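You operate a simulated robot arm through the tools that you are given. There is no shell and no other tool.

Carry out the task below with a simulated robot arm. There is one attempt and no reset: what you move stays moved.

TASK
Hang the yellow and teal mugs on the hooks of their colours and wipe up the tea stain.
Fine: use the purple cloth and put it back. What is to be rubbed or washed off counts as gone when no trace of it is left.

It is judged by the outcome, as a careful person would: the job done as asked, and still so three seconds after it is handed in. It fails if anything else is knocked over, pushed out of place, dropped, spilled or broken. Flat cloth is picked up by pressing the open fingertips on it (5 to 10 N) and closing them slowly along it; thin cloth reads only 2 to 8 mm in the jaws.

THE ROBOT
A 6-joint arm with a four-finger gripper, fixed in place. Base frame: the origin is on the floor under the middle of its stand, x ahead of it, y to its left, z up. Lengths are in m, angles in degrees, forces in N, time in s.
It reaches about 1.041 m from its shoulder. Its first joint turns from -166.0 to 166.0 degrees. Payload 3.67 kg.
The TCP is the grasp point between the finger pads, 0.028 m short of the fingertips. In the tool frame z runs along the fingers and y along their closing line. The gripper opens to 0.112 m; its body begins 0.073 m behind the TCP.
Orientation is told as [roll, pitch, yaw] about the base's x, y, z axes, in that order, counted from this pose: with the fingers straight down and closing along the base's y, the tool's x points along the base's -x, its y along +y and its z along -z.

THE INTERFACE
- The arm moves only by the tool play_rows. Its argument "deltas" is a list that holds one entry, the list of rows, each a list of 7 numbers: the turn, a rotation vector about the base's x, y, z in degrees, then the shift along the base's x, y, z in m, then the closure, from 0 (fully open) to 1 (shut). In form: [[[ax, ay, az, dx, dy, dz, grip], ...]]. A call has 1 to 20 rows; each row shifts and turns the commanded pose from where the row before left it. Each row takes 0.2 s and may step no farther than 0.05 m and 8.6 degrees from the row before; otherwise, or with a gripper value out of range, the whole call is refused. Where a pose cannot be reached the arm comes as near as it can. A force on the tool above 40 N (or 10 N above the force at the start of the call, whichever is more), or a blocked arm, ends the call early, and 0.2 s more pass. Each finger travels about 0.1025 m/s and halts on what it meets, pressing with about 34 N; the grip force reading is that of the motor and also rises with nothing between the fingers. The clock runs only during rows and for 0.2 s after the last one: add rows that do not move to give the fingers time. It gives the time, the measured TCP pose, the force on the tool (base axes), the opening and the grip force at its end, in the units of the frame above (readings bear some noise), with the torque about the TCP (base axes, N m) and any sound that the robot's microphone picked up.
- Cameras (640 x 400 px; columns grow to the right, rows downward): "scene" is fixed at [0.0518, 0.6485, 1.3497]; the picture's right is [-0.39, -0.92, 0.00], its down [-0.64, 0.27, -0.72] and it looks along [0.66, -0.28, -0.70] (base axes); focal length 284 px, centre (320, 200). "wrist" rides on the gripper at [0.06, -0.018, -0.104] in the tool frame; the picture's right is [0.29, 0.96, 0.00], its down [-0.80, 0.24, -0.55] and it looks along [-0.53, 0.16, 0.83] (tool axes); focal length 234 px, centre (320, 200). There is no depth. A picture from a camera that has moved, and an enlarged one, comes with that camera's place and axes in the base frame and with its lens.
- get_image(camera): a new picture of that camera. The clock stands still meanwhile.
- zoom(camera, box): a new picture of the part [left, top, right, bottom] of that camera's present view, enlarged. The clock stands still meanwhile.
- finish_job(): hands the job in; it is judged then, once.

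Nothing tells you positions but the pictures and the camera data. Unless the task says otherwise, let go and move clear before handing in.

The tools are called after ">>>" as name(argument=value, ...) on one line, values as JSON. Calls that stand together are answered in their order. play_rows: Moves the arm, as the interface text tells. Its arguments: {"type":"object","properties":{"deltas":{"type":"array"}},"required":["deltas"]} The other tools are called the same way: get_image (camera) takes a picture; zoom (camera, box) takes an enlarged picture of a part of a camera's view; finish_job () hands the job in.

At the start:

```text
time_s: 0.0
ee_pos: [0.4808, 0.1042, 1.0808]
ee_rot: [0.1, -0.1, 0.0]
wrist_force: [-0.7, 0.0, -0.5]
ft_torque: [0.0, 0.01, -0.03]
gripper_width: 0.1124
gripper_force: 0.1
```

scene: 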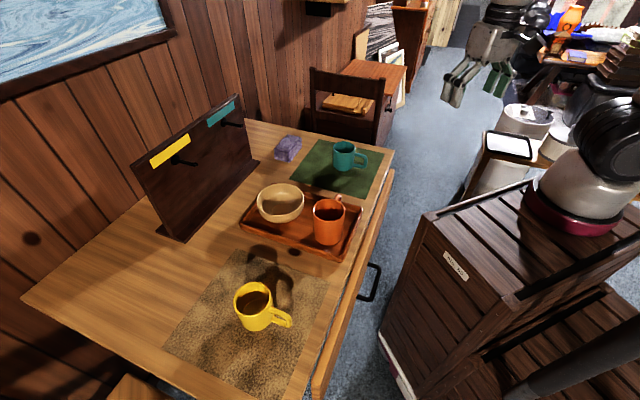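
wrist: 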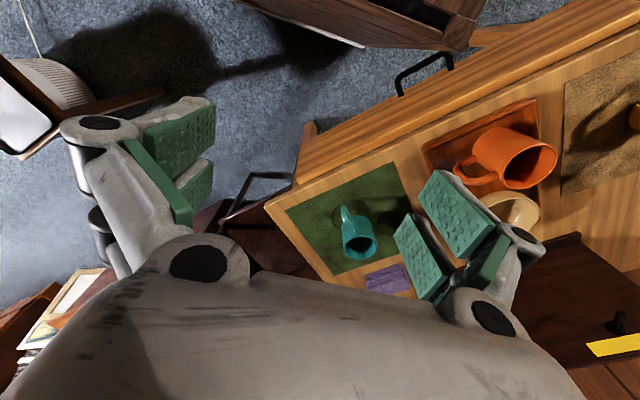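

I see a table with a yellow mug on a brown mat, a teal mug on a green mat, an orange mug and bowl on a tray, a purple folded cloth, and a dark hook board with a yellow and a teal label. I'll look closer at each before moving.

>>> zoom(camera="scene", box=[120, 80, 280, 180])

>>> zoom(camera="scene", box=[200, 240, 360, 340])

>>> zoom(camera="scene", box=[250, 120, 410, 220])

>>> zoom(camera="scene", box=[230, 170, 390, 270])

>>> zoom(camera="scene", box=[20, 180, 340, 380])

```text
4.00 times, centred on (200, 130) of scene
camera zoom: at [0.0518, 0.6485, 1.3497], right [-0.39, -0.92, 0.0], down [-0.64, 0.27, -0.72], along [0.66, -0.28, -0.7], focal length 1134 px, centre (800, 480)
```

zoom: 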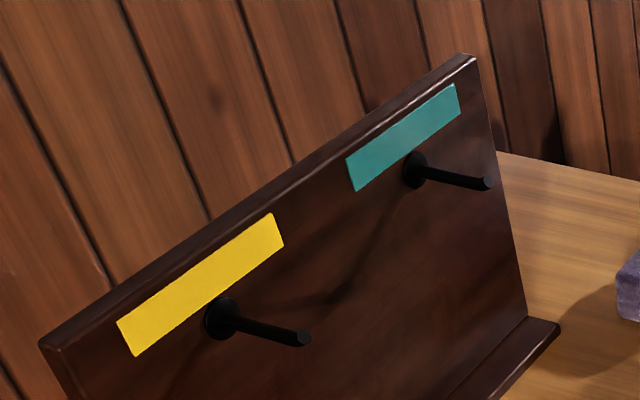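

```text
4.00 times, centred on (280, 290) of scene
camera zoom: at [0.0518, 0.6485, 1.3497], right [-0.39, -0.92, 0.0], down [-0.64, 0.27, -0.72], along [0.66, -0.28, -0.7], focal length 1134 px, centre (480, -160)
```

zoom: 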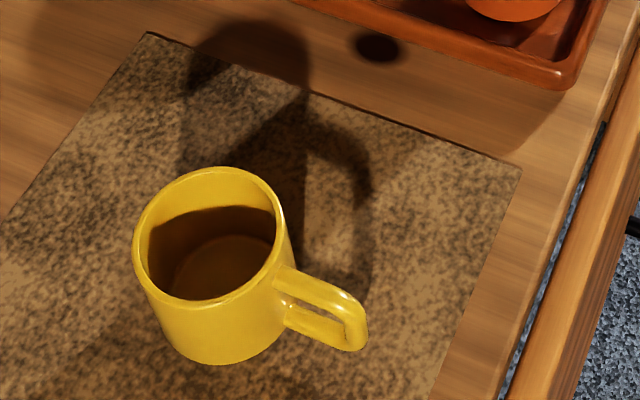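

```text
4.00 times, centred on (330, 170) of scene
camera zoom: at [0.0518, 0.6485, 1.3497], right [-0.39, -0.92, 0.0], down [-0.64, 0.27, -0.72], along [0.66, -0.28, -0.7], focal length 1134 px, centre (280, 320)
```

zoom: 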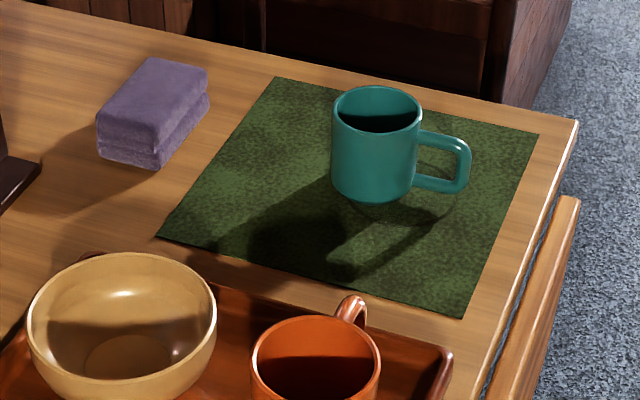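

```text
4.00 times, centred on (310, 220) of scene
camera zoom: at [0.0518, 0.6485, 1.3497], right [-0.39, -0.92, 0.0], down [-0.64, 0.27, -0.72], along [0.66, -0.28, -0.7], focal length 1134 px, centre (360, 120)
```

zoom: 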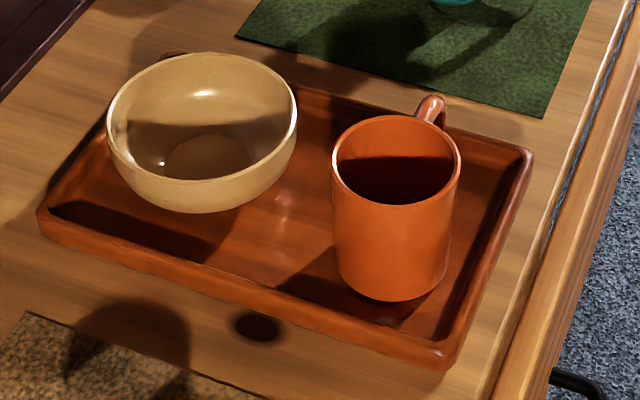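

```text
2.00 times, centred on (180, 280) of scene
camera zoom: at [0.0518, 0.6485, 1.3497], right [-0.39, -0.92, 0.0], down [-0.64, 0.27, -0.72], along [0.66, -0.28, -0.7], focal length 567 px, centre (600, 40)
```

zoom: 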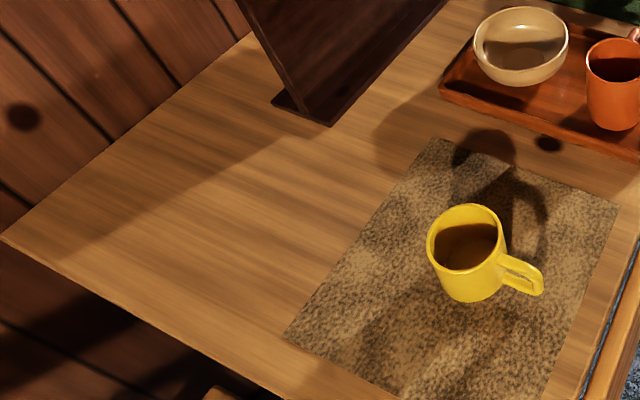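

The table is turned 45° to the base, with its front edge about 0.575 m out, and the pegs stand at about z=0.95 on the board. The dark spot between the tray and the brown mat may be the stain. I'll raise the arm and turn it 45° to look at the table with the wrist camera.

>>> play_rows(deltas=[[[0, 0, 5.625, -0.0159, 0.04, 0.0088, 0], [0, 0, 5.625, -0.0159, 0.04, 0.0088, 0], [0, 0, 5.625, -0.0159, 0.04, 0.0088, 0], [0, 0, 5.625, -0.0159, 0.04, 0.0088, 0], [0, 0, 5.625, -0.0159, 0.04, 0.0088, 0], [0, 0, 5.625, -0.0159, 0.04, 0.0088, 0], [0, 0, 5.625, -0.0159, 0.04, 0.0088, 0], [0, 0, 5.625, -0.0159, 0.04, 0.0088, 0]]])

>>> get_image(camera="wrist")

>>> get_image(camera="scene")

```text
time_s: 1.8
ee_pos: [0.3534, 0.4238, 1.1536]
ee_rot: [0.1, 0.0, 45.0]
wrist_force: [0.7, -0.7, 0.8]
ft_torque: [0.01, -0.01, -0.02]
gripper_width: 0.1117
gripper_force: 0.1
```

```text
taken
camera wrist: at [0.3248, 0.3675, 1.257], right [-0.88, 0.47, 0.0], down [0.39, 0.73, 0.55], along [0.26, 0.49, -0.83], focal length 234 px, centre (320, 200)
```

wrist: 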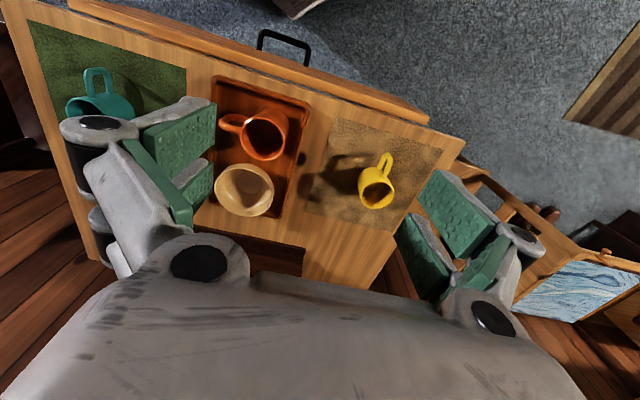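

```text
taken
```

scene: 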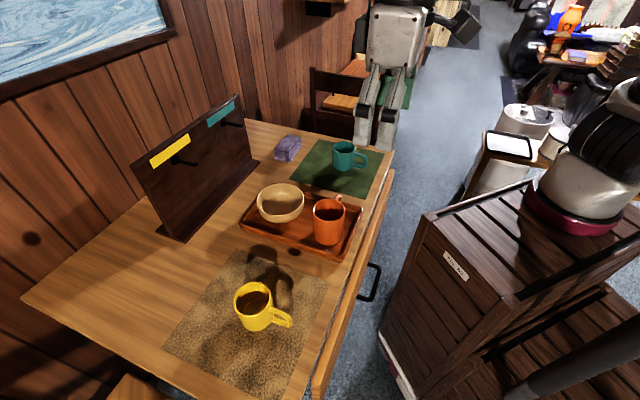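

The dark spot between the tray and the brown mat shows in the wrist view too. I'll zoom in on it and the other parts.

>>> zoom(camera="wrist", box=[200, 70, 420, 240])

>>> zoom(camera="wrist", box=[20, 10, 220, 135])

>>> zoom(camera="scene", box=[270, 230, 320, 262])

```text
2.35 times, centred on (310, 155) of wrist
camera zoom: at [0.3248, 0.3675, 1.257], right [-0.88, 0.47, 0.0], down [0.39, 0.73, 0.55], along [0.26, 0.49, -0.83], focal length 551 px, centre (344, 306)
```

zoom: 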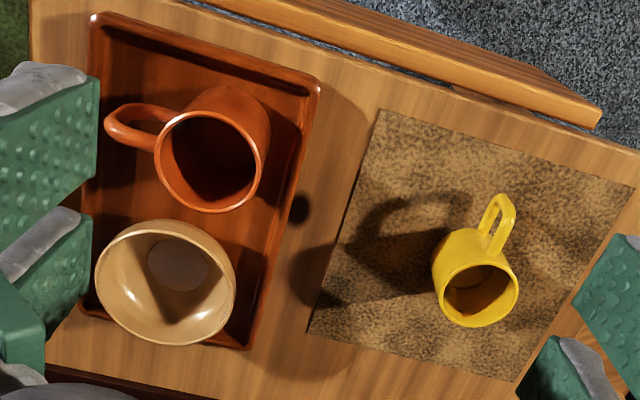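

```text
3.20 times, centred on (120, 72) of wrist
camera zoom: at [0.3248, 0.3675, 1.257], right [-0.88, 0.47, 0.0], down [0.39, 0.73, 0.55], along [0.26, 0.49, -0.83], focal length 749 px, centre (960, 608)
```

zoom: 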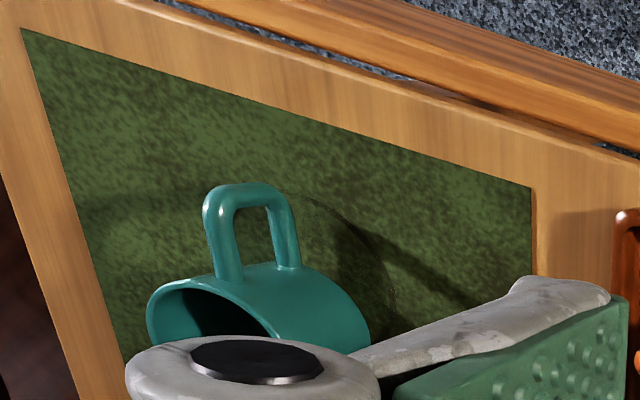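

```text
12.50 times, centred on (295, 246) of scene
camera zoom: at [0.0518, 0.6485, 1.3497], right [-0.39, -0.92, 0.0], down [-0.64, 0.27, -0.72], along [0.66, -0.28, -0.7], focal length 3544 px, centre (632, -375)
```

zoom: 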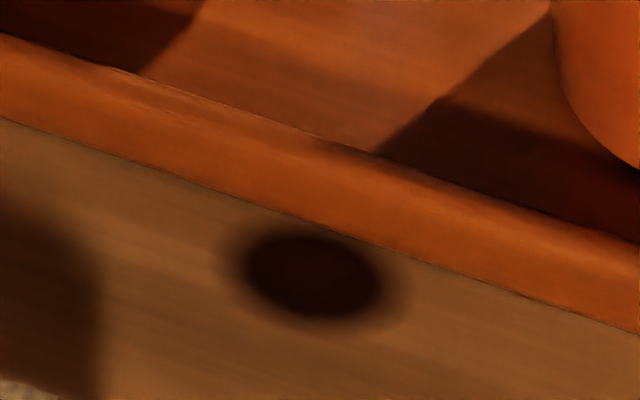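

The spot has soft edges like a wood knot, so it may not be the stain. I'll check the other candidate areas more closely before deciding.

>>> zoom(camera="wrist", box=[290, 120, 400, 220])

>>> zoom(camera="scene", box=[225, 235, 325, 300])

>>> zoom(camera="scene", box=[150, 290, 310, 400])

>>> zoom(camera="scene", box=[0, 200, 80, 270])

>>> zoom(camera="scene", box=[285, 130, 395, 205])

```text
4.00 times, centred on (345, 170) of wrist
camera zoom: at [0.3248, 0.3675, 1.257], right [-0.88, 0.47, 0.0], down [0.39, 0.73, 0.55], along [0.26, 0.49, -0.83], focal length 937 px, centre (220, 320)
```

zoom: 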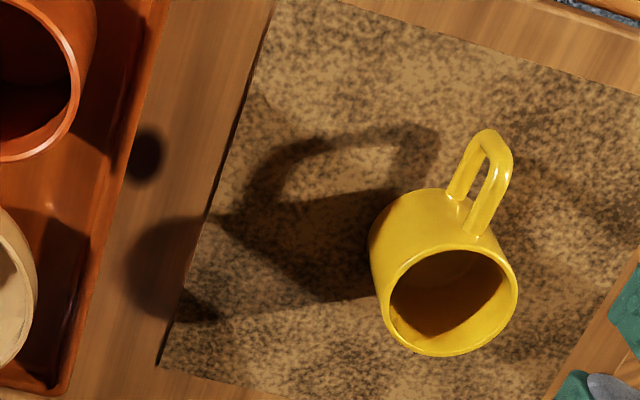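

```text
6.15 times, centred on (275, 268) of scene
camera zoom: at [0.0518, 0.6485, 1.3497], right [-0.39, -0.92, 0.0], down [-0.64, 0.27, -0.72], along [0.66, -0.28, -0.7], focal length 1745 px, centre (597, -215)
```

zoom: 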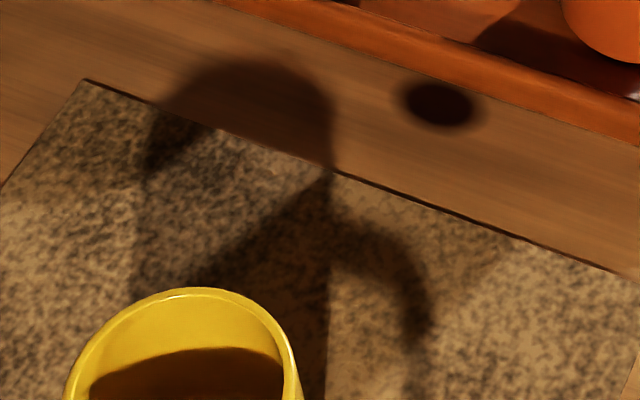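

```text
3.64 times, centred on (230, 345) of scene
camera zoom: at [0.0518, 0.6485, 1.3497], right [-0.39, -0.92, 0.0], down [-0.64, 0.27, -0.72], along [0.66, -0.28, -0.7], focal length 1031 px, centre (647, -327)
```

zoom: 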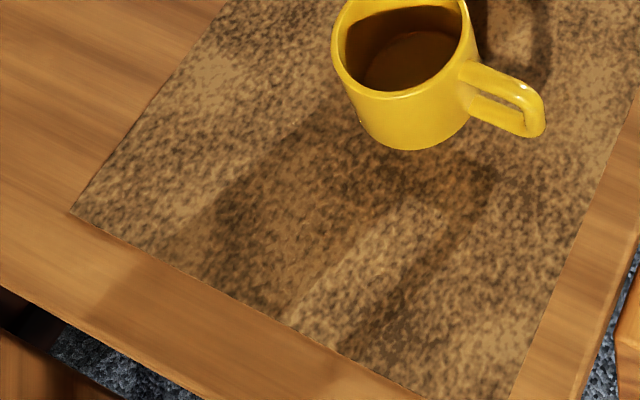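

```text
5.71 times, centred on (40, 235) of scene
camera zoom: at [0.0518, 0.6485, 1.3497], right [-0.39, -0.92, 0.0], down [-0.64, 0.27, -0.72], along [0.66, -0.28, -0.7], focal length 1620 px, centre (1920, 0)
```

zoom: 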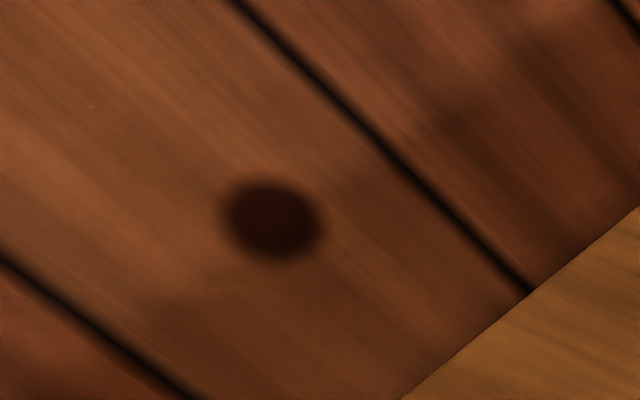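

```text
5.33 times, centred on (340, 168) of scene
camera zoom: at [0.0518, 0.6485, 1.3497], right [-0.39, -0.92, 0.0], down [-0.64, 0.27, -0.72], along [0.66, -0.28, -0.7], focal length 1512 px, centre (213, 373)
```

zoom: 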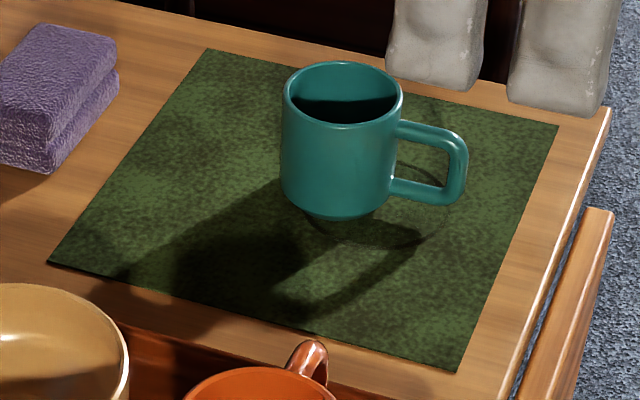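

There is a faint arc on the green mat around the teal mug's base, which could be a stain partly hidden under the mug. I'll zoom closer on it.

>>> zoom(camera="scene", box=[330, 150, 380, 182])

>>> zoom(camera="wrist", box=[70, 50, 170, 115])

```text
12.50 times, centred on (355, 166) of scene
camera zoom: at [0.0518, 0.6485, 1.3497], right [-0.39, -0.92, 0.0], down [-0.64, 0.27, -0.72], along [0.66, -0.28, -0.7], focal length 3544 px, centre (-118, 625)
```

zoom: 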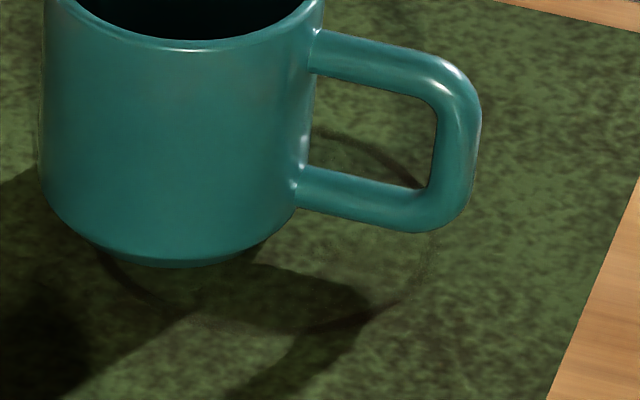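

```text
6.15 times, centred on (120, 82) of wrist
camera zoom: at [0.3248, 0.3675, 1.257], right [-0.88, 0.47, 0.0], down [0.39, 0.73, 0.55], along [0.26, 0.49, -0.83], focal length 1441 px, centre (1551, 923)
```

zoom: 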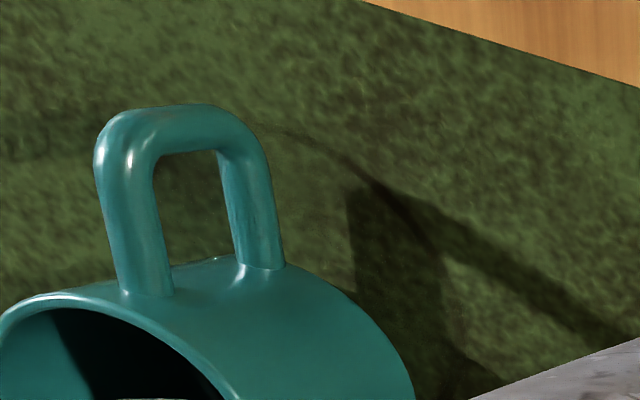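

I take the tea stain to be the faint ring on the green mat, partly under the teal mug; the dark spot matches the wood knot on the wall. The table top is at about z=0.755. Next I'll look at the hook board from the wrist camera to place the pegs.

>>> play_rows(deltas=[[[4.42, -4.42, 0, 0.0336, 0.0054, -0.0075, 0], [4.42, -4.42, 0, 0.0336, 0.0054, -0.0075, 0], [4.42, -4.42, 0, 0.0336, 0.0054, -0.0075, 0], [4.42, -4.42, 0, 0.0336, 0.0054, -0.0075, 0]]])

>>> get_image(camera="wrist")

>>> get_image(camera="scene")

```text
time_s: 2.8
ee_pos: [0.4862, 0.4458, 1.1235]
ee_rot: [0.1, -25.0, 45.0]
wrist_force: [0.2, -0.2, 0.5]
ft_torque: [0.01, -0.04, -0.01]
gripper_width: 0.1122
gripper_force: 0.1
```

```text
taken
camera wrist: at [0.4312, 0.362, 1.1914], right [-0.86, 0.49, -0.12], down [0.18, 0.51, 0.84], along [0.48, 0.7, -0.53], focal length 234 px, centre (320, 200)
```

wrist: 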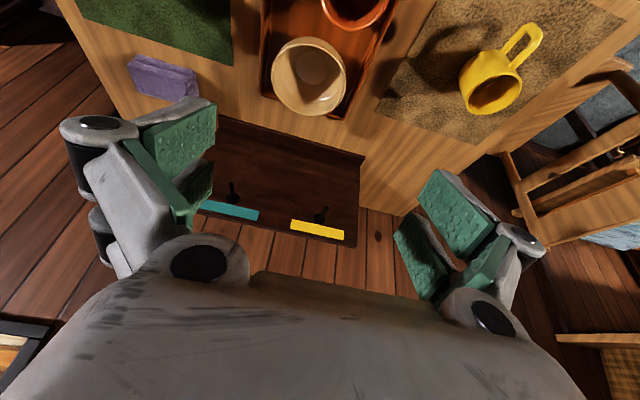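

```text
taken
```

scene: 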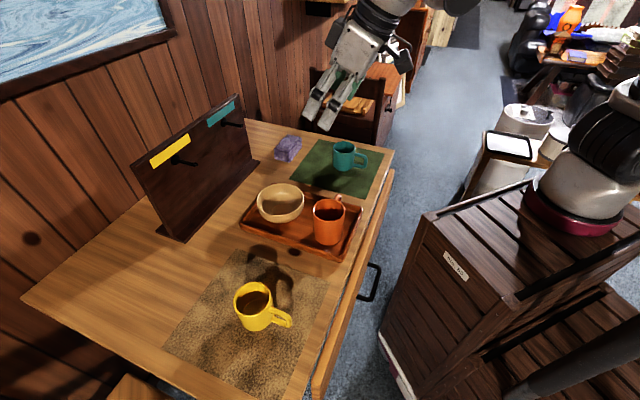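

Both pegs are in the wrist view; I'll enlarge them to measure their position.

>>> zoom(camera="wrist", box=[200, 150, 380, 260])

>>> zoom(camera="wrist", box=[80, 0, 240, 110])

```text
3.56 times, centred on (290, 205) of wrist
camera zoom: at [0.4312, 0.362, 1.1914], right [-0.86, 0.49, -0.12], down [0.18, 0.51, 0.84], along [0.48, 0.7, -0.53], focal length 833 px, centre (427, 182)
```

zoom: 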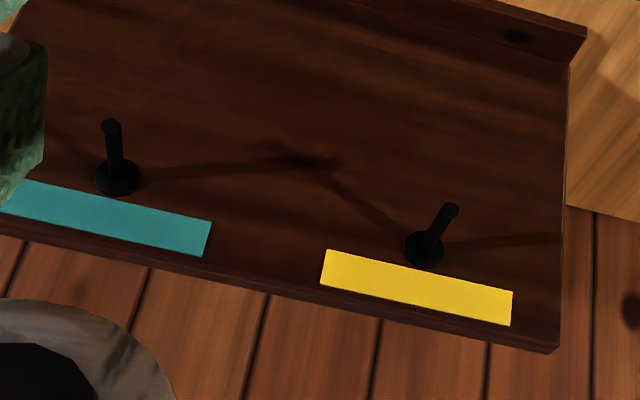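

```text
3.64 times, centred on (160, 55) of wrist
camera zoom: at [0.4312, 0.362, 1.1914], right [-0.86, 0.49, -0.12], down [0.18, 0.51, 0.84], along [0.48, 0.7, -0.53], focal length 852 px, centre (902, 727)
```

zoom: 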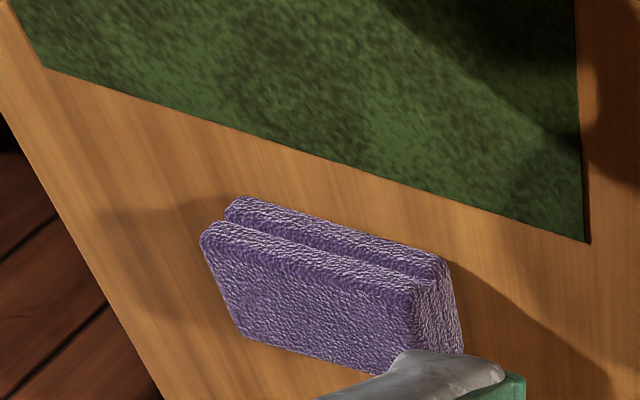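

The pegs run along the board's normal, from about n=0.956 to 1.017, at e=+0.0425 (yellow) and e=−0.147 (teal), z≈0.952. My plan is to grip each mug by its handle bar, turn it handle-up and slide it over its peg. First I'll test in free air whether the arm reaches above the teal peg with the fingers closing along the peg.

>>> play_rows(deltas=[[[-4.42, 4.42, 0, 0.02, 0.008, 0.005, 0], [-4.42, 4.42, 0, 0.02, 0.008, 0.005, 0], [-4.42, 4.42, 0, 0.02, 0.008, 0.005, 0], [-4.42, 4.42, 0, 0.02, 0.008, 0.005, 0], [0, 0, 8.18, 0.0177, 0.0069, 0, 0], [0, 0, 8.18, 0.0177, 0.0069, 0, 0], [0, 0, 8.18, 0.0177, 0.0069, 0, 0], [0, 0, 8.18, 0.0177, 0.0069, 0, 0], [0, 0, 8.18, 0.0177, 0.0069, 0, 0], [0, 0, 8.18, 0.0177, 0.0069, 0, 0], [0, 0, 8.18, 0.0177, 0.0069, 0, 0], [0, 0, 8.18, 0.0177, 0.0069, 0, 0], [0, 0, 8.18, 0.0177, 0.0069, 0, 0], [0, 0, 8.18, 0.0177, 0.0069, 0, 0], [0, 0, 8.18, 0.0177, 0.0069, 0, 0]]])

>>> get_image(camera="scene")

>>> get_image(camera="wrist")

```text
time_s: 6.0
ee_pos: [0.7297, 0.5026, 1.1165]
ee_rot: [0.0, 0.1, 135.1]
wrist_force: [-0.7, -1.2, 2.0]
ft_torque: [0.07, -0.11, 0.04]
gripper_width: 0.1117
gripper_force: 0.1
out of reach, approached as far as the arm can: row 11, 12, 13, 14, 15
```

```text
taken
```

scene: 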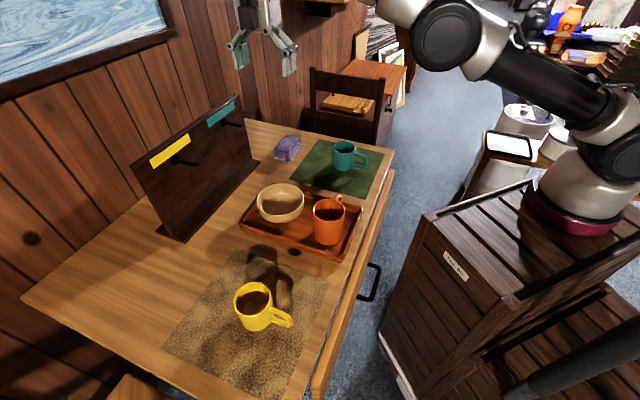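

```text
taken
camera wrist: at [0.7855, 0.4706, 1.2204], right [-0.47, -0.88, 0.0], down [-0.73, 0.39, 0.55], along [-0.49, 0.26, -0.83], focal length 234 px, centre (320, 200)
```

wrist: 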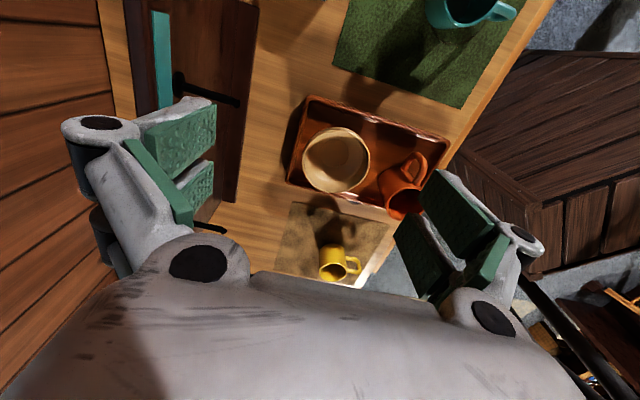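

The arm stops short with the fingers straight down at that height, so I need some outward tilt near the pegs. I'll test a 20° outward tilt in free air above the board to find what can be reached.

>>> play_rows(deltas=[[[0, 0, 0, -0.03, -0.03, -0.02, 0], [0, 0, 0, -0.03, -0.03, -0.02, 0], [4.714, -4.714, 0, 0.0, 0.0, 0, 0], [4.714, -4.714, 0, 0.0, 0.0, 0, 0], [4.714, -4.714, 0, 0.0, 0.0, 0, 0]]])

```text
time_s: 7.2
ee_pos: [0.6693, 0.4406, 1.0756]
ee_rot: [-20.0, 0.0, 135.1]
wrist_force: [0.7, 0.4, 0.5]
ft_torque: [0.0, 0.03, 0.01]
gripper_width: 0.1122
gripper_force: 0.0
```

>>> play_rows(deltas=[[[0, 0, 0, 0.0248, 0.029, -0.002, 0.5], [0, 0, 0, 0.0248, 0.029, -0.002, 0.5], [0, 0, 0, 0.0248, 0.029, -0.002, 0.5], [0, 0, 0, 0.0248, 0.029, -0.002, 0.5], [0, 0, 0, 0.0248, 0.029, -0.002, 0.5]]])

>>> get_image(camera="scene")

```text
time_s: 8.4
ee_pos: [0.7913, 0.5795, 1.067]
ee_rot: [-20.0, 0.0, 135.0]
wrist_force: [-1.1, -0.5, 1.8]
ft_torque: [0.02, -0.02, -0.01]
gripper_width: 0.0561
gripper_force: 0.1
out of reach, approached as far as the arm can: row 5
```

```text
taken
```

scene: 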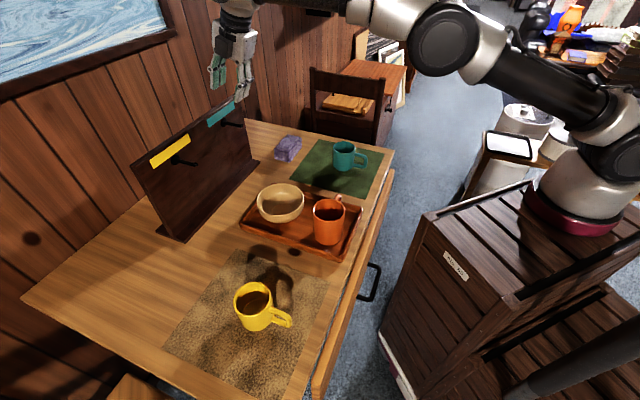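

The teal peg position is reachable with 20° tilt. Now I'll test the yellow peg position the same way, staying above the board.

>>> play_rows(deltas=[[[0, 0, 0, -0.0272, 0.0272, -0.004, 0.5], [0, 0, 0, -0.0272, 0.0272, -0.004, 0.5], [0, 0, 0, -0.0272, 0.0272, -0.004, 0.5], [0, 0, 0, -0.0272, 0.0272, -0.004, 0.5], [0, 0, 0, -0.0272, 0.0272, -0.004, 0.5]]])

>>> get_image(camera="scene")

```text
time_s: 9.6
ee_pos: [0.6396, 0.6845, 1.0361]
ee_rot: [-20.1, -0.1, 134.9]
wrist_force: [0.2, -0.2, 0.9]
ft_torque: [0.06, 0.05, 0.01]
gripper_width: 0.0558
gripper_force: 0.1
out of reach, approached as far as the arm can: row 2, 3, 4, 5
```

```text
taken
```

scene: 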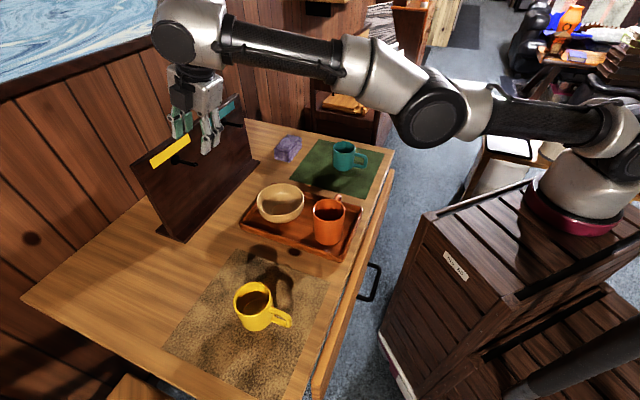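

The yellow peg is near the reach limit, and the arm's real base seems to sit around (0.26, −0.19). The reachable approach is a slight outward tilt with the gripper leaning from the right. Now I'll retreat, turn back and look at the teal mug's handle up close.

>>> play_rows(deltas=[[[-4.714, 4.714, 0, -0.03, -0.03, 0.02, 0.5], [-4.714, 4.714, 0, -0.03, -0.03, 0.02, 0.5], [-4.714, 4.714, 0, -0.03, -0.03, 0.02, 0.5], [0, 0, -8.18, 0.0046, -0.0419, -0.0042, 0.5], [0, 0, -8.18, 0.0046, -0.0419, -0.0042, 0.5], [0, 0, -8.18, 0.0046, -0.0419, -0.0042, 0.5], [0, 0, -8.18, 0.0046, -0.0419, -0.0042, 0.5], [0, 0, -8.18, 0.0046, -0.0419, -0.0042, 0.5], [0, 0, -8.18, 0.0046, -0.0419, -0.0042, 0.5], [0, 0, -8.18, 0.0046, -0.0419, -0.0042, 0.5], [0, 0, -8.18, 0.0046, -0.0419, -0.0042, 0.5], [0, 0, -8.18, 0.0046, -0.0419, -0.0042, 0.5], [0, 0, -8.18, 0.0046, -0.0419, -0.0042, 0.5], [0, 0, -8.18, 0.0046, -0.0419, -0.0042, 0.5]]])

>>> get_image(camera="wrist")

>>> get_image(camera="scene")

```text
time_s: 12.6
ee_pos: [0.6037, 0.1447, 1.0512]
ee_rot: [0.0, 0.0, 44.9]
wrist_force: [-0.8, 0.1, 0.1]
ft_torque: [-0.03, 0.0, -0.02]
gripper_width: 0.056
gripper_force: 0.3
out of reach, approached as far as the arm can: row 1, 2, 3
```

```text
taken
camera wrist: at [0.5743, 0.0884, 1.1557], right [-0.88, 0.47, 0.0], down [0.4, 0.73, 0.55], along [0.26, 0.49, -0.83], focal length 234 px, centre (320, 200)
```

wrist: 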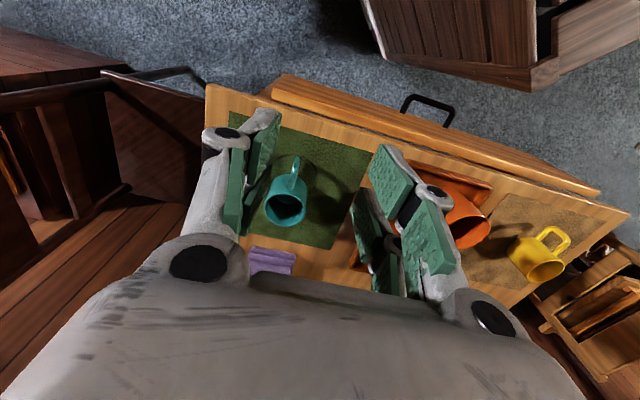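

```text
taken
```

scene: 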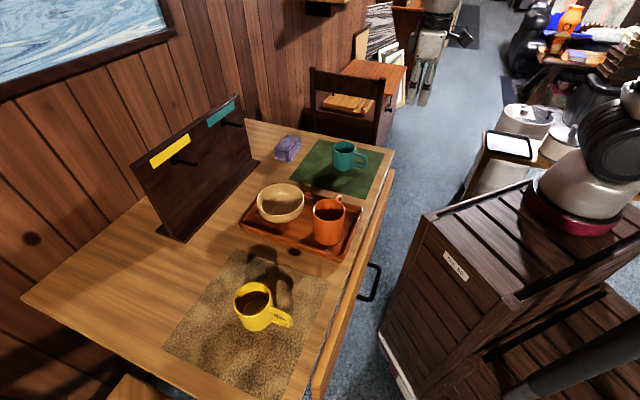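

>>> zoom(camera="wrist", box=[240, 140, 340, 240])

>>> zoom(camera="scene", box=[400, 0, 480, 110])

>>> zoom(camera="scene", box=[325, 132, 375, 182])

```text
4.00 times, centred on (290, 190) of wrist
camera zoom: at [0.5743, 0.0884, 1.1557], right [-0.88, 0.47, 0.0], down [0.4, 0.73, 0.55], along [0.26, 0.49, -0.83], focal length 937 px, centre (440, 240)
```

zoom: 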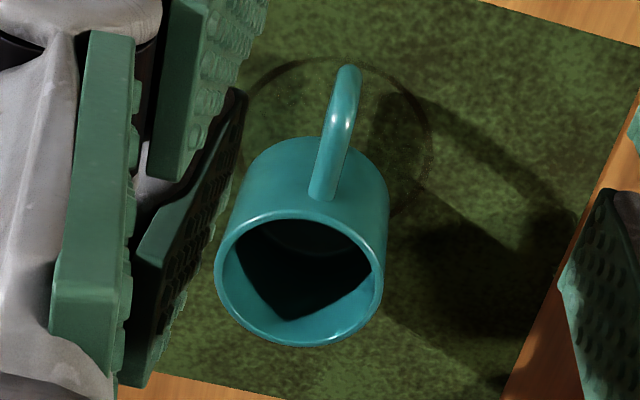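

```text
3.64 times, centred on (440, 55) of scene
camera zoom: at [0.0518, 0.6485, 1.3497], right [-0.39, -0.92, 0.0], down [-0.64, 0.27, -0.72], along [0.66, -0.28, -0.7], focal length 1031 px, centre (-116, 727)
```

zoom: 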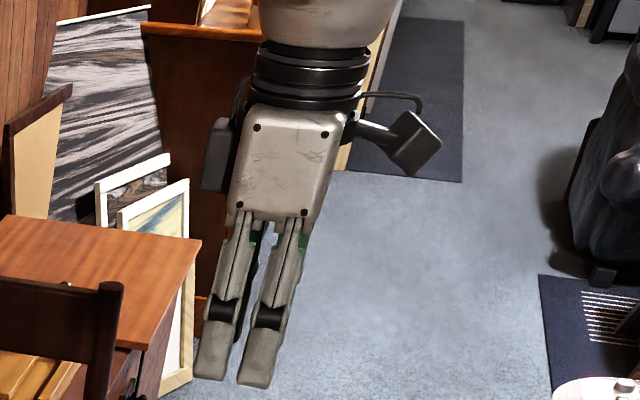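

```text
8.00 times, centred on (350, 157) of scene
camera zoom: at [0.0518, 0.6485, 1.3497], right [-0.39, -0.92, 0.0], down [-0.64, 0.27, -0.72], along [0.66, -0.28, -0.7], focal length 2268 px, centre (80, 544)
```

zoom: 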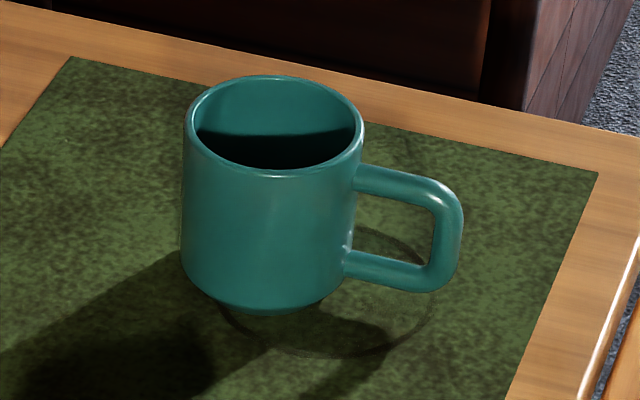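

The ring stain is clear: about 0.1 m across, centred near n=0.688, e=−0.334, partly under the teal mug. The handle's outer bar is at n≈0.633–0.645, e≈−0.334, with its top at z≈0.819. I'll tilt the tool 45° and come to a standoff just in front of the handle's top corner.

>>> play_rows(deltas=[[[5.303, -5.303, 0, 0.006, 0.0009, -0.0213, 0.68], [5.303, -5.303, 0, 0.006, 0.0009, -0.0213, 0.68], [5.303, -5.303, 0, 0.006, 0.0009, -0.0213, 0.68], [5.303, -5.303, 0, 0.006, 0.0009, -0.0213, 0.68], [5.303, -5.303, 0, 0.006, 0.0009, -0.0213, 0.68], [5.303, -5.303, 0, 0.006, 0.0009, -0.0213, 0.68], [2.5, 2.5, 3.535, 0.006, 0.0009, -0.0213, 0.68], [2.5, 2.5, 3.535, 0.006, 0.0009, -0.0213, 0.68]]])

>>> get_image(camera="wrist")

>>> get_image(camera="scene")

```text
time_s: 14.4
ee_pos: [0.6221, 0.1391, 0.8953]
ee_rot: [11.0, -32.9, 47.3]
wrist_force: [-0.3, -1.1, -0.6]
ft_torque: [-0.01, -0.05, -0.02]
gripper_width: 0.0358
gripper_force: 0.1
out of reach, approached as far as the arm can: row 5, 6
```

```text
taken
camera wrist: at [0.581, 0.0357, 0.9446], right [-0.92, 0.39, 0.0], down [0.14, 0.34, 0.93], along [0.36, 0.86, -0.37], focal length 234 px, centre (320, 200)
```

wrist: 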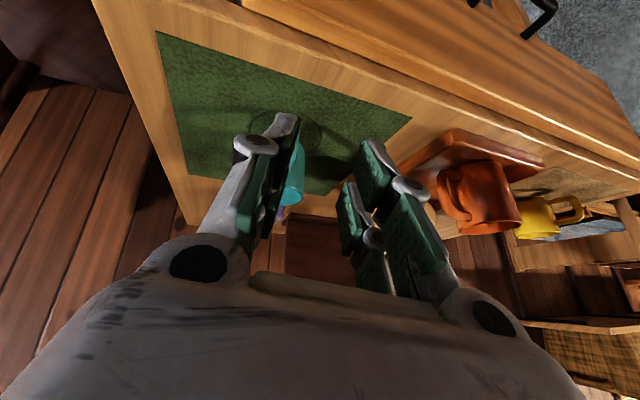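

```text
taken
```

scene: 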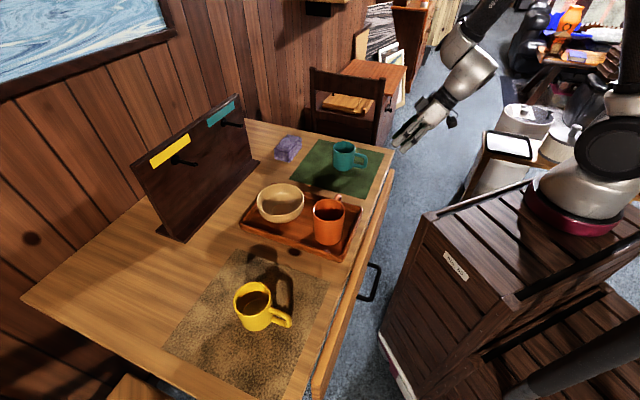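

The arm cannot tilt a full 45° this close in, but the reached orientation (about 57° below horizontal, 12° sideways) still suits the corner grip. I'll move to a 6 cm standoff along the approach line and check alignment.

>>> play_rows(deltas=[[[0, 0, 0, 0.0253, 0.0188, -0.0127, 0.68], [0, 0, 0, 0.0252, 0.0187, -0.0126, 0.68]]])

>>> get_image(camera="wrist")

>>> zoom(camera="scene", box=[310, 90, 450, 190])

```text
time_s: 15.0
ee_pos: [0.6744, 0.1743, 0.8684]
ee_rot: [11.0, -32.9, 47.4]
wrist_force: [-0.6, 0.1, 0.1]
ft_torque: [0.0, -0.05, 0.02]
gripper_width: 0.0361
gripper_force: 0.1
```

```text
taken
camera wrist: at [0.6326, 0.0723, 0.9187], right [-0.92, 0.39, 0.0], down [0.14, 0.35, 0.93], along [0.36, 0.86, -0.37], focal length 234 px, centre (320, 200)
```

wrist: 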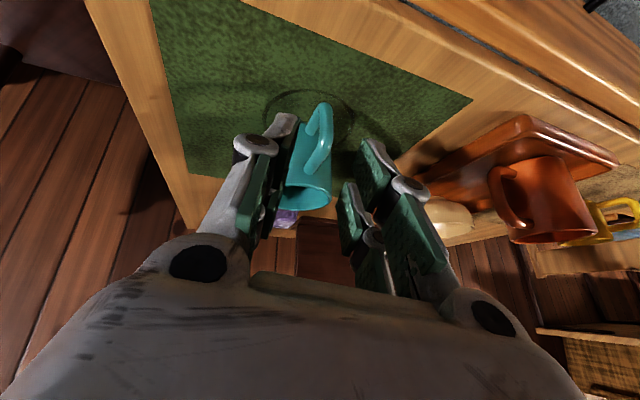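

```text
4.00 times, centred on (380, 140) of scene
camera zoom: at [0.0518, 0.6485, 1.3497], right [-0.39, -0.92, 0.0], down [-0.64, 0.27, -0.72], along [0.66, -0.28, -0.7], focal length 1134 px, centre (80, 440)
```

zoom: 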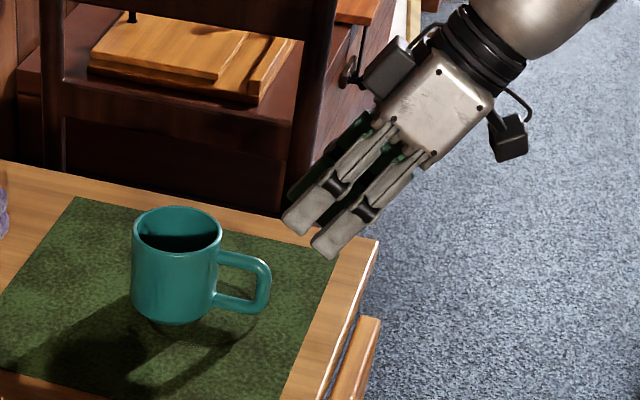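

>>> zoom(camera="scene", box=[345, 125, 395, 165])

>>> zoom(camera="wrist", box=[230, 80, 410, 230])

```text
10.00 times, centred on (370, 145) of scene
camera zoom: at [0.0518, 0.6485, 1.3497], right [-0.39, -0.92, 0.0], down [-0.64, 0.27, -0.72], along [0.66, -0.28, -0.7], focal length 2835 px, centre (-180, 750)
```

zoom: 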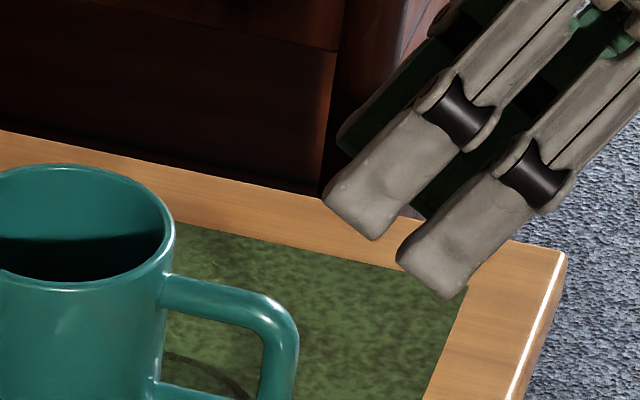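

```text
2.67 times, centred on (320, 155) of wrist
camera zoom: at [0.6326, 0.0723, 0.9187], right [-0.92, 0.39, 0.0], down [0.14, 0.35, 0.93], along [0.36, 0.86, -0.37], focal length 624 px, centre (320, 320)
```

zoom: 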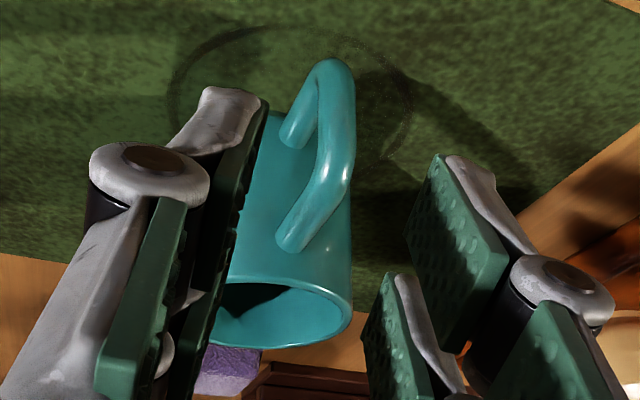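

The pad tips match the model (28 mm past the TCP, each finger 20 mm wide with a 9 mm gap). The handle's centre plane is about 4.5 mm to the +e side of my line, so I'll advance with that correction.

>>> play_rows(deltas=[[[0, 0, 0, 0.0035, 0.0116, -0.016, 0.68], [0, 0, 0, 0.0035, 0.0116, -0.016, 0.68], [0, 0, 0, 0.0034, 0.0115, -0.0159, 0.68]]])

>>> zoom(camera="scene", box=[335, 130, 395, 180])

>>> zoom(camera="wrist", box=[230, 80, 410, 230])

```text
time_s: 15.8
ee_pos: [0.6861, 0.2103, 0.8213]
ee_rot: [11.0, -32.8, 47.3]
wrist_force: [-0.1, 0.3, 0.5]
ft_torque: [-0.01, 0.03, 0.0]
gripper_width: 0.0359
gripper_force: 0.1
```

```text
8.00 times, centred on (365, 155) of scene
camera zoom: at [0.0518, 0.6485, 1.3497], right [-0.39, -0.92, 0.0], down [-0.64, 0.27, -0.72], along [0.66, -0.28, -0.7], focal length 2268 px, centre (-40, 560)
```

zoom: 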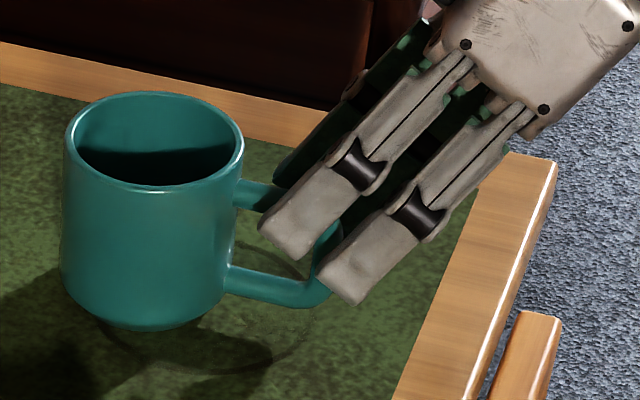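

```text
2.67 times, centred on (320, 155) of wrist
camera zoom: at [0.6424, 0.1074, 0.8709], right [-0.92, 0.39, 0.0], down [0.14, 0.35, 0.93], along [0.36, 0.85, -0.37], focal length 624 px, centre (320, 320)
```

zoom: 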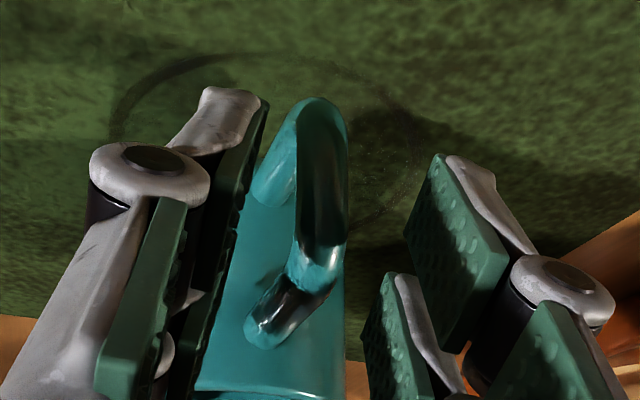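

The handle's top corner sits centred between the finger pads. I'll close on it gradually.

>>> play_rows(deltas=[[[0, 0, 0, 0, 0, 0, 0.8], [0, 0, 0, 0, 0, 0, 0.88], [0, 0, 0, 0, 0, 0, 0.95], [0, 0, 0, 0, 0, 0, 1.0], [0, 0, 0, 0, 0, 0, 1.0]]])

>>> zoom(camera="wrist", box=[230, 80, 410, 230])

>>> zoom(camera="scene", box=[325, 120, 405, 180])

```text
time_s: 17.0
ee_pos: [0.6855, 0.2109, 0.8214]
ee_rot: [11.0, -32.9, 47.4]
wrist_force: [2.3, -0.8, 3.0]
ft_torque: [0.0, -0.44, -0.2]
gripper_width: 0.0125
gripper_force: 34.1
```

```text
2.67 times, centred on (320, 155) of wrist
camera zoom: at [0.6426, 0.1076, 0.8713], right [-0.92, 0.39, 0.0], down [0.14, 0.35, 0.93], along [0.36, 0.85, -0.37], focal length 624 px, centre (320, 320)
```

zoom: 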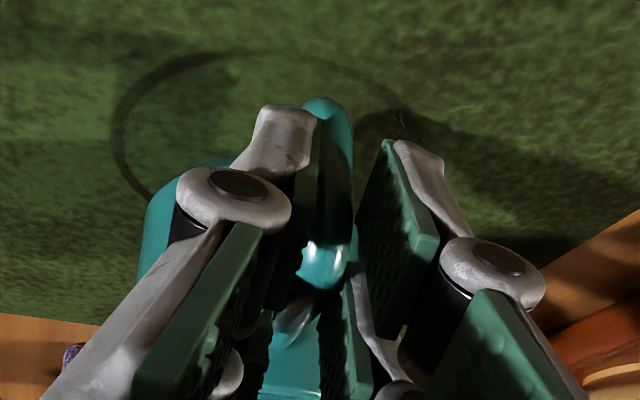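

```text
6.67 times, centred on (365, 150) of scene
camera zoom: at [0.0518, 0.6485, 1.3497], right [-0.39, -0.92, 0.0], down [-0.64, 0.27, -0.72], along [0.66, -0.28, -0.7], focal length 1890 px, centre (20, 533)
```

zoom: 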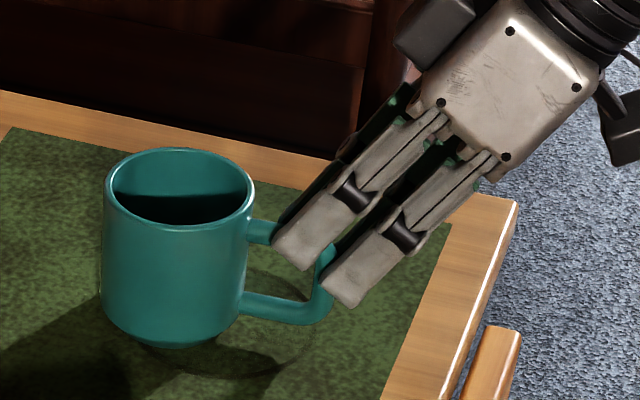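

The jaws hold the handle at 12.5 mm with 34 N. I'll lift a little and check that the mug comes along.

>>> play_rows(deltas=[[[0, 0, 0, 0, 0, 0.01, 1.0], [0, 0, 0, 0, 0, 0.015, 1.0], [0, 0, 0, 0, 0, 0.02, 1.0]]])

>>> zoom(camera="scene", box=[305, 90, 425, 190])

```text
time_s: 17.8
ee_pos: [0.6848, 0.2127, 0.8652]
ee_rot: [11.0, -32.8, 47.3]
wrist_force: [0.8, -0.2, -0.2]
ft_torque: [0.0, 0.02, -0.02]
gripper_width: 0.0
gripper_force: 34.2
```

```text
4.00 times, centred on (365, 140) of scene
camera zoom: at [0.0518, 0.6485, 1.3497], right [-0.39, -0.92, 0.0], down [-0.64, 0.27, -0.72], along [0.66, -0.28, -0.7], focal length 1134 px, centre (140, 440)
```

zoom: 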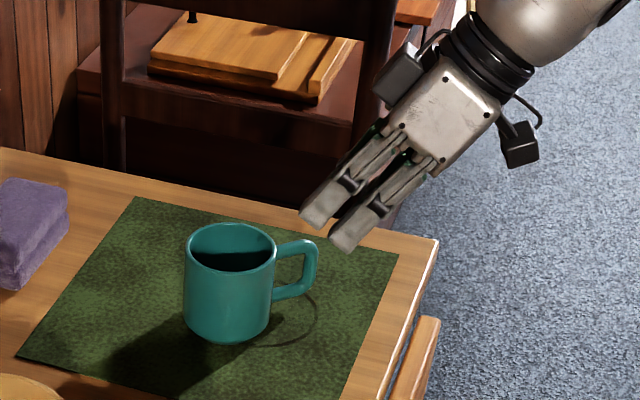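

The mug slipped out; the tip grip on the handle was too shallow, and the mug still stands in place. A sturdier way is to pinch the mug wall at the rim with one finger pair inside, so I'll open up and check the mug's present position from above.

>>> play_rows(deltas=[[[0, 0, 0, -0.01, -0.02, 0.035, 0.7], [0, 0, 0, -0.01, -0.02, 0.035, 0.7], [0, 0, 0, 0, -0.02, 0.035, 0.7]]])

>>> zoom(camera="scene", box=[315, 130, 385, 180])

>>> get_image(camera="wrist")

```text
time_s: 18.6
ee_pos: [0.6662, 0.151, 0.9707]
ee_rot: [11.0, -32.8, 47.3]
wrist_force: [1.7, 0.6, -0.3]
ft_torque: [-0.01, 0.01, 0.01]
gripper_width: 0.0336
gripper_force: 0.0
```

```text
8.00 times, centred on (350, 155) of scene
camera zoom: at [0.0518, 0.6485, 1.3497], right [-0.39, -0.92, 0.0], down [-0.64, 0.27, -0.72], along [0.66, -0.28, -0.7], focal length 2268 px, centre (80, 560)
```

zoom: 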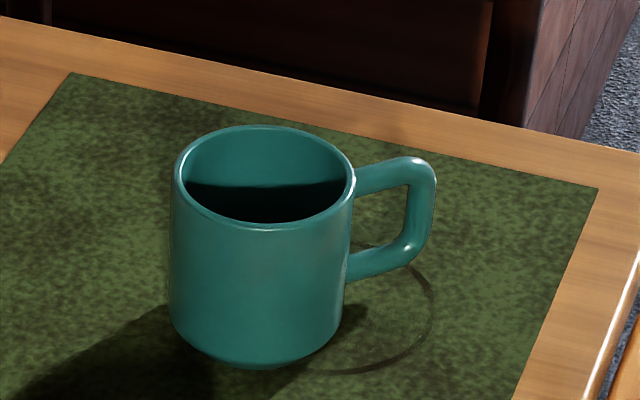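

```text
taken
camera wrist: at [0.6235, 0.0489, 1.0206], right [-0.92, 0.39, 0.0], down [0.14, 0.35, 0.93], along [0.36, 0.85, -0.37], focal length 234 px, centre (320, 200)
```

wrist: 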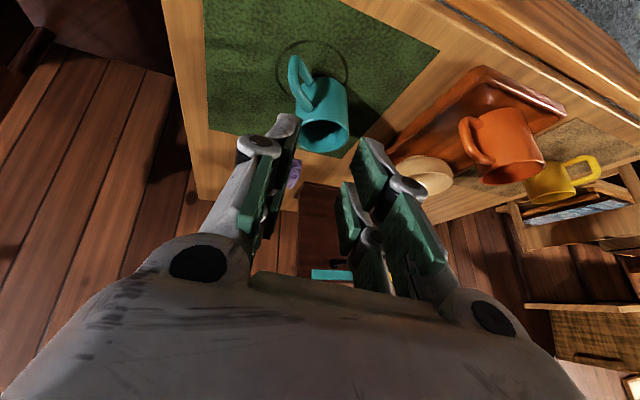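

The mug slid about 2–3 cm along +e and turned so its handle now points toward −y, but it is upright. I'll turn the tool to point straight down with yaw 84° and hover above the mug to line up a rim pinch on its +x wall.

>>> play_rows(deltas=[[[-5.8, 0.614, 5.453, 0.0132, 0.0221, 0.003, 0.643], [-5.8, 0.614, 5.453, 0.0132, 0.0221, 0.003, 0.643], [-5.8, 0.614, 5.453, 0.0132, 0.0221, 0.003, 0.643], [-5.8, 0.614, 5.453, 0.0132, 0.0221, 0.003, 0.643], [-5.8, 0.614, 5.453, 0.0132, 0.0221, 0.003, 0.643], [-5.8, 0.614, 5.453, 0.0131, 0.0221, 0.003, 0.643]]])

>>> get_image(camera="wrist")

>>> get_image(camera="scene")

```text
time_s: 20.0
ee_pos: [0.7458, 0.2822, 0.9865]
ee_rot: [-0.1, 0.2, 84.4]
wrist_force: [0.2, 0.3, 0.2]
ft_torque: [0.06, -0.01, -0.01]
gripper_width: 0.0401
gripper_force: 0.1
```

```text
taken
camera wrist: at [0.757, 0.2208, 1.0921], right [-0.98, -0.19, 0.0], down [-0.16, 0.82, 0.55], along [-0.1, 0.54, -0.83], focal length 234 px, centre (320, 200)
```

wrist: 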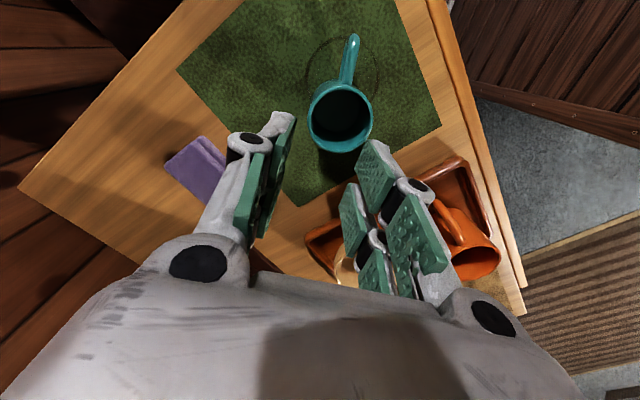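

```text
taken
```

scene: 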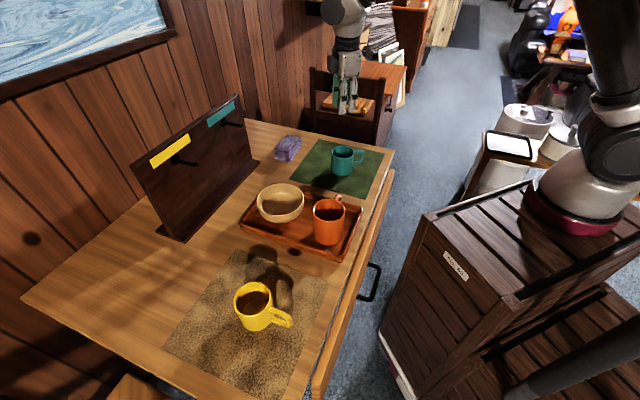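

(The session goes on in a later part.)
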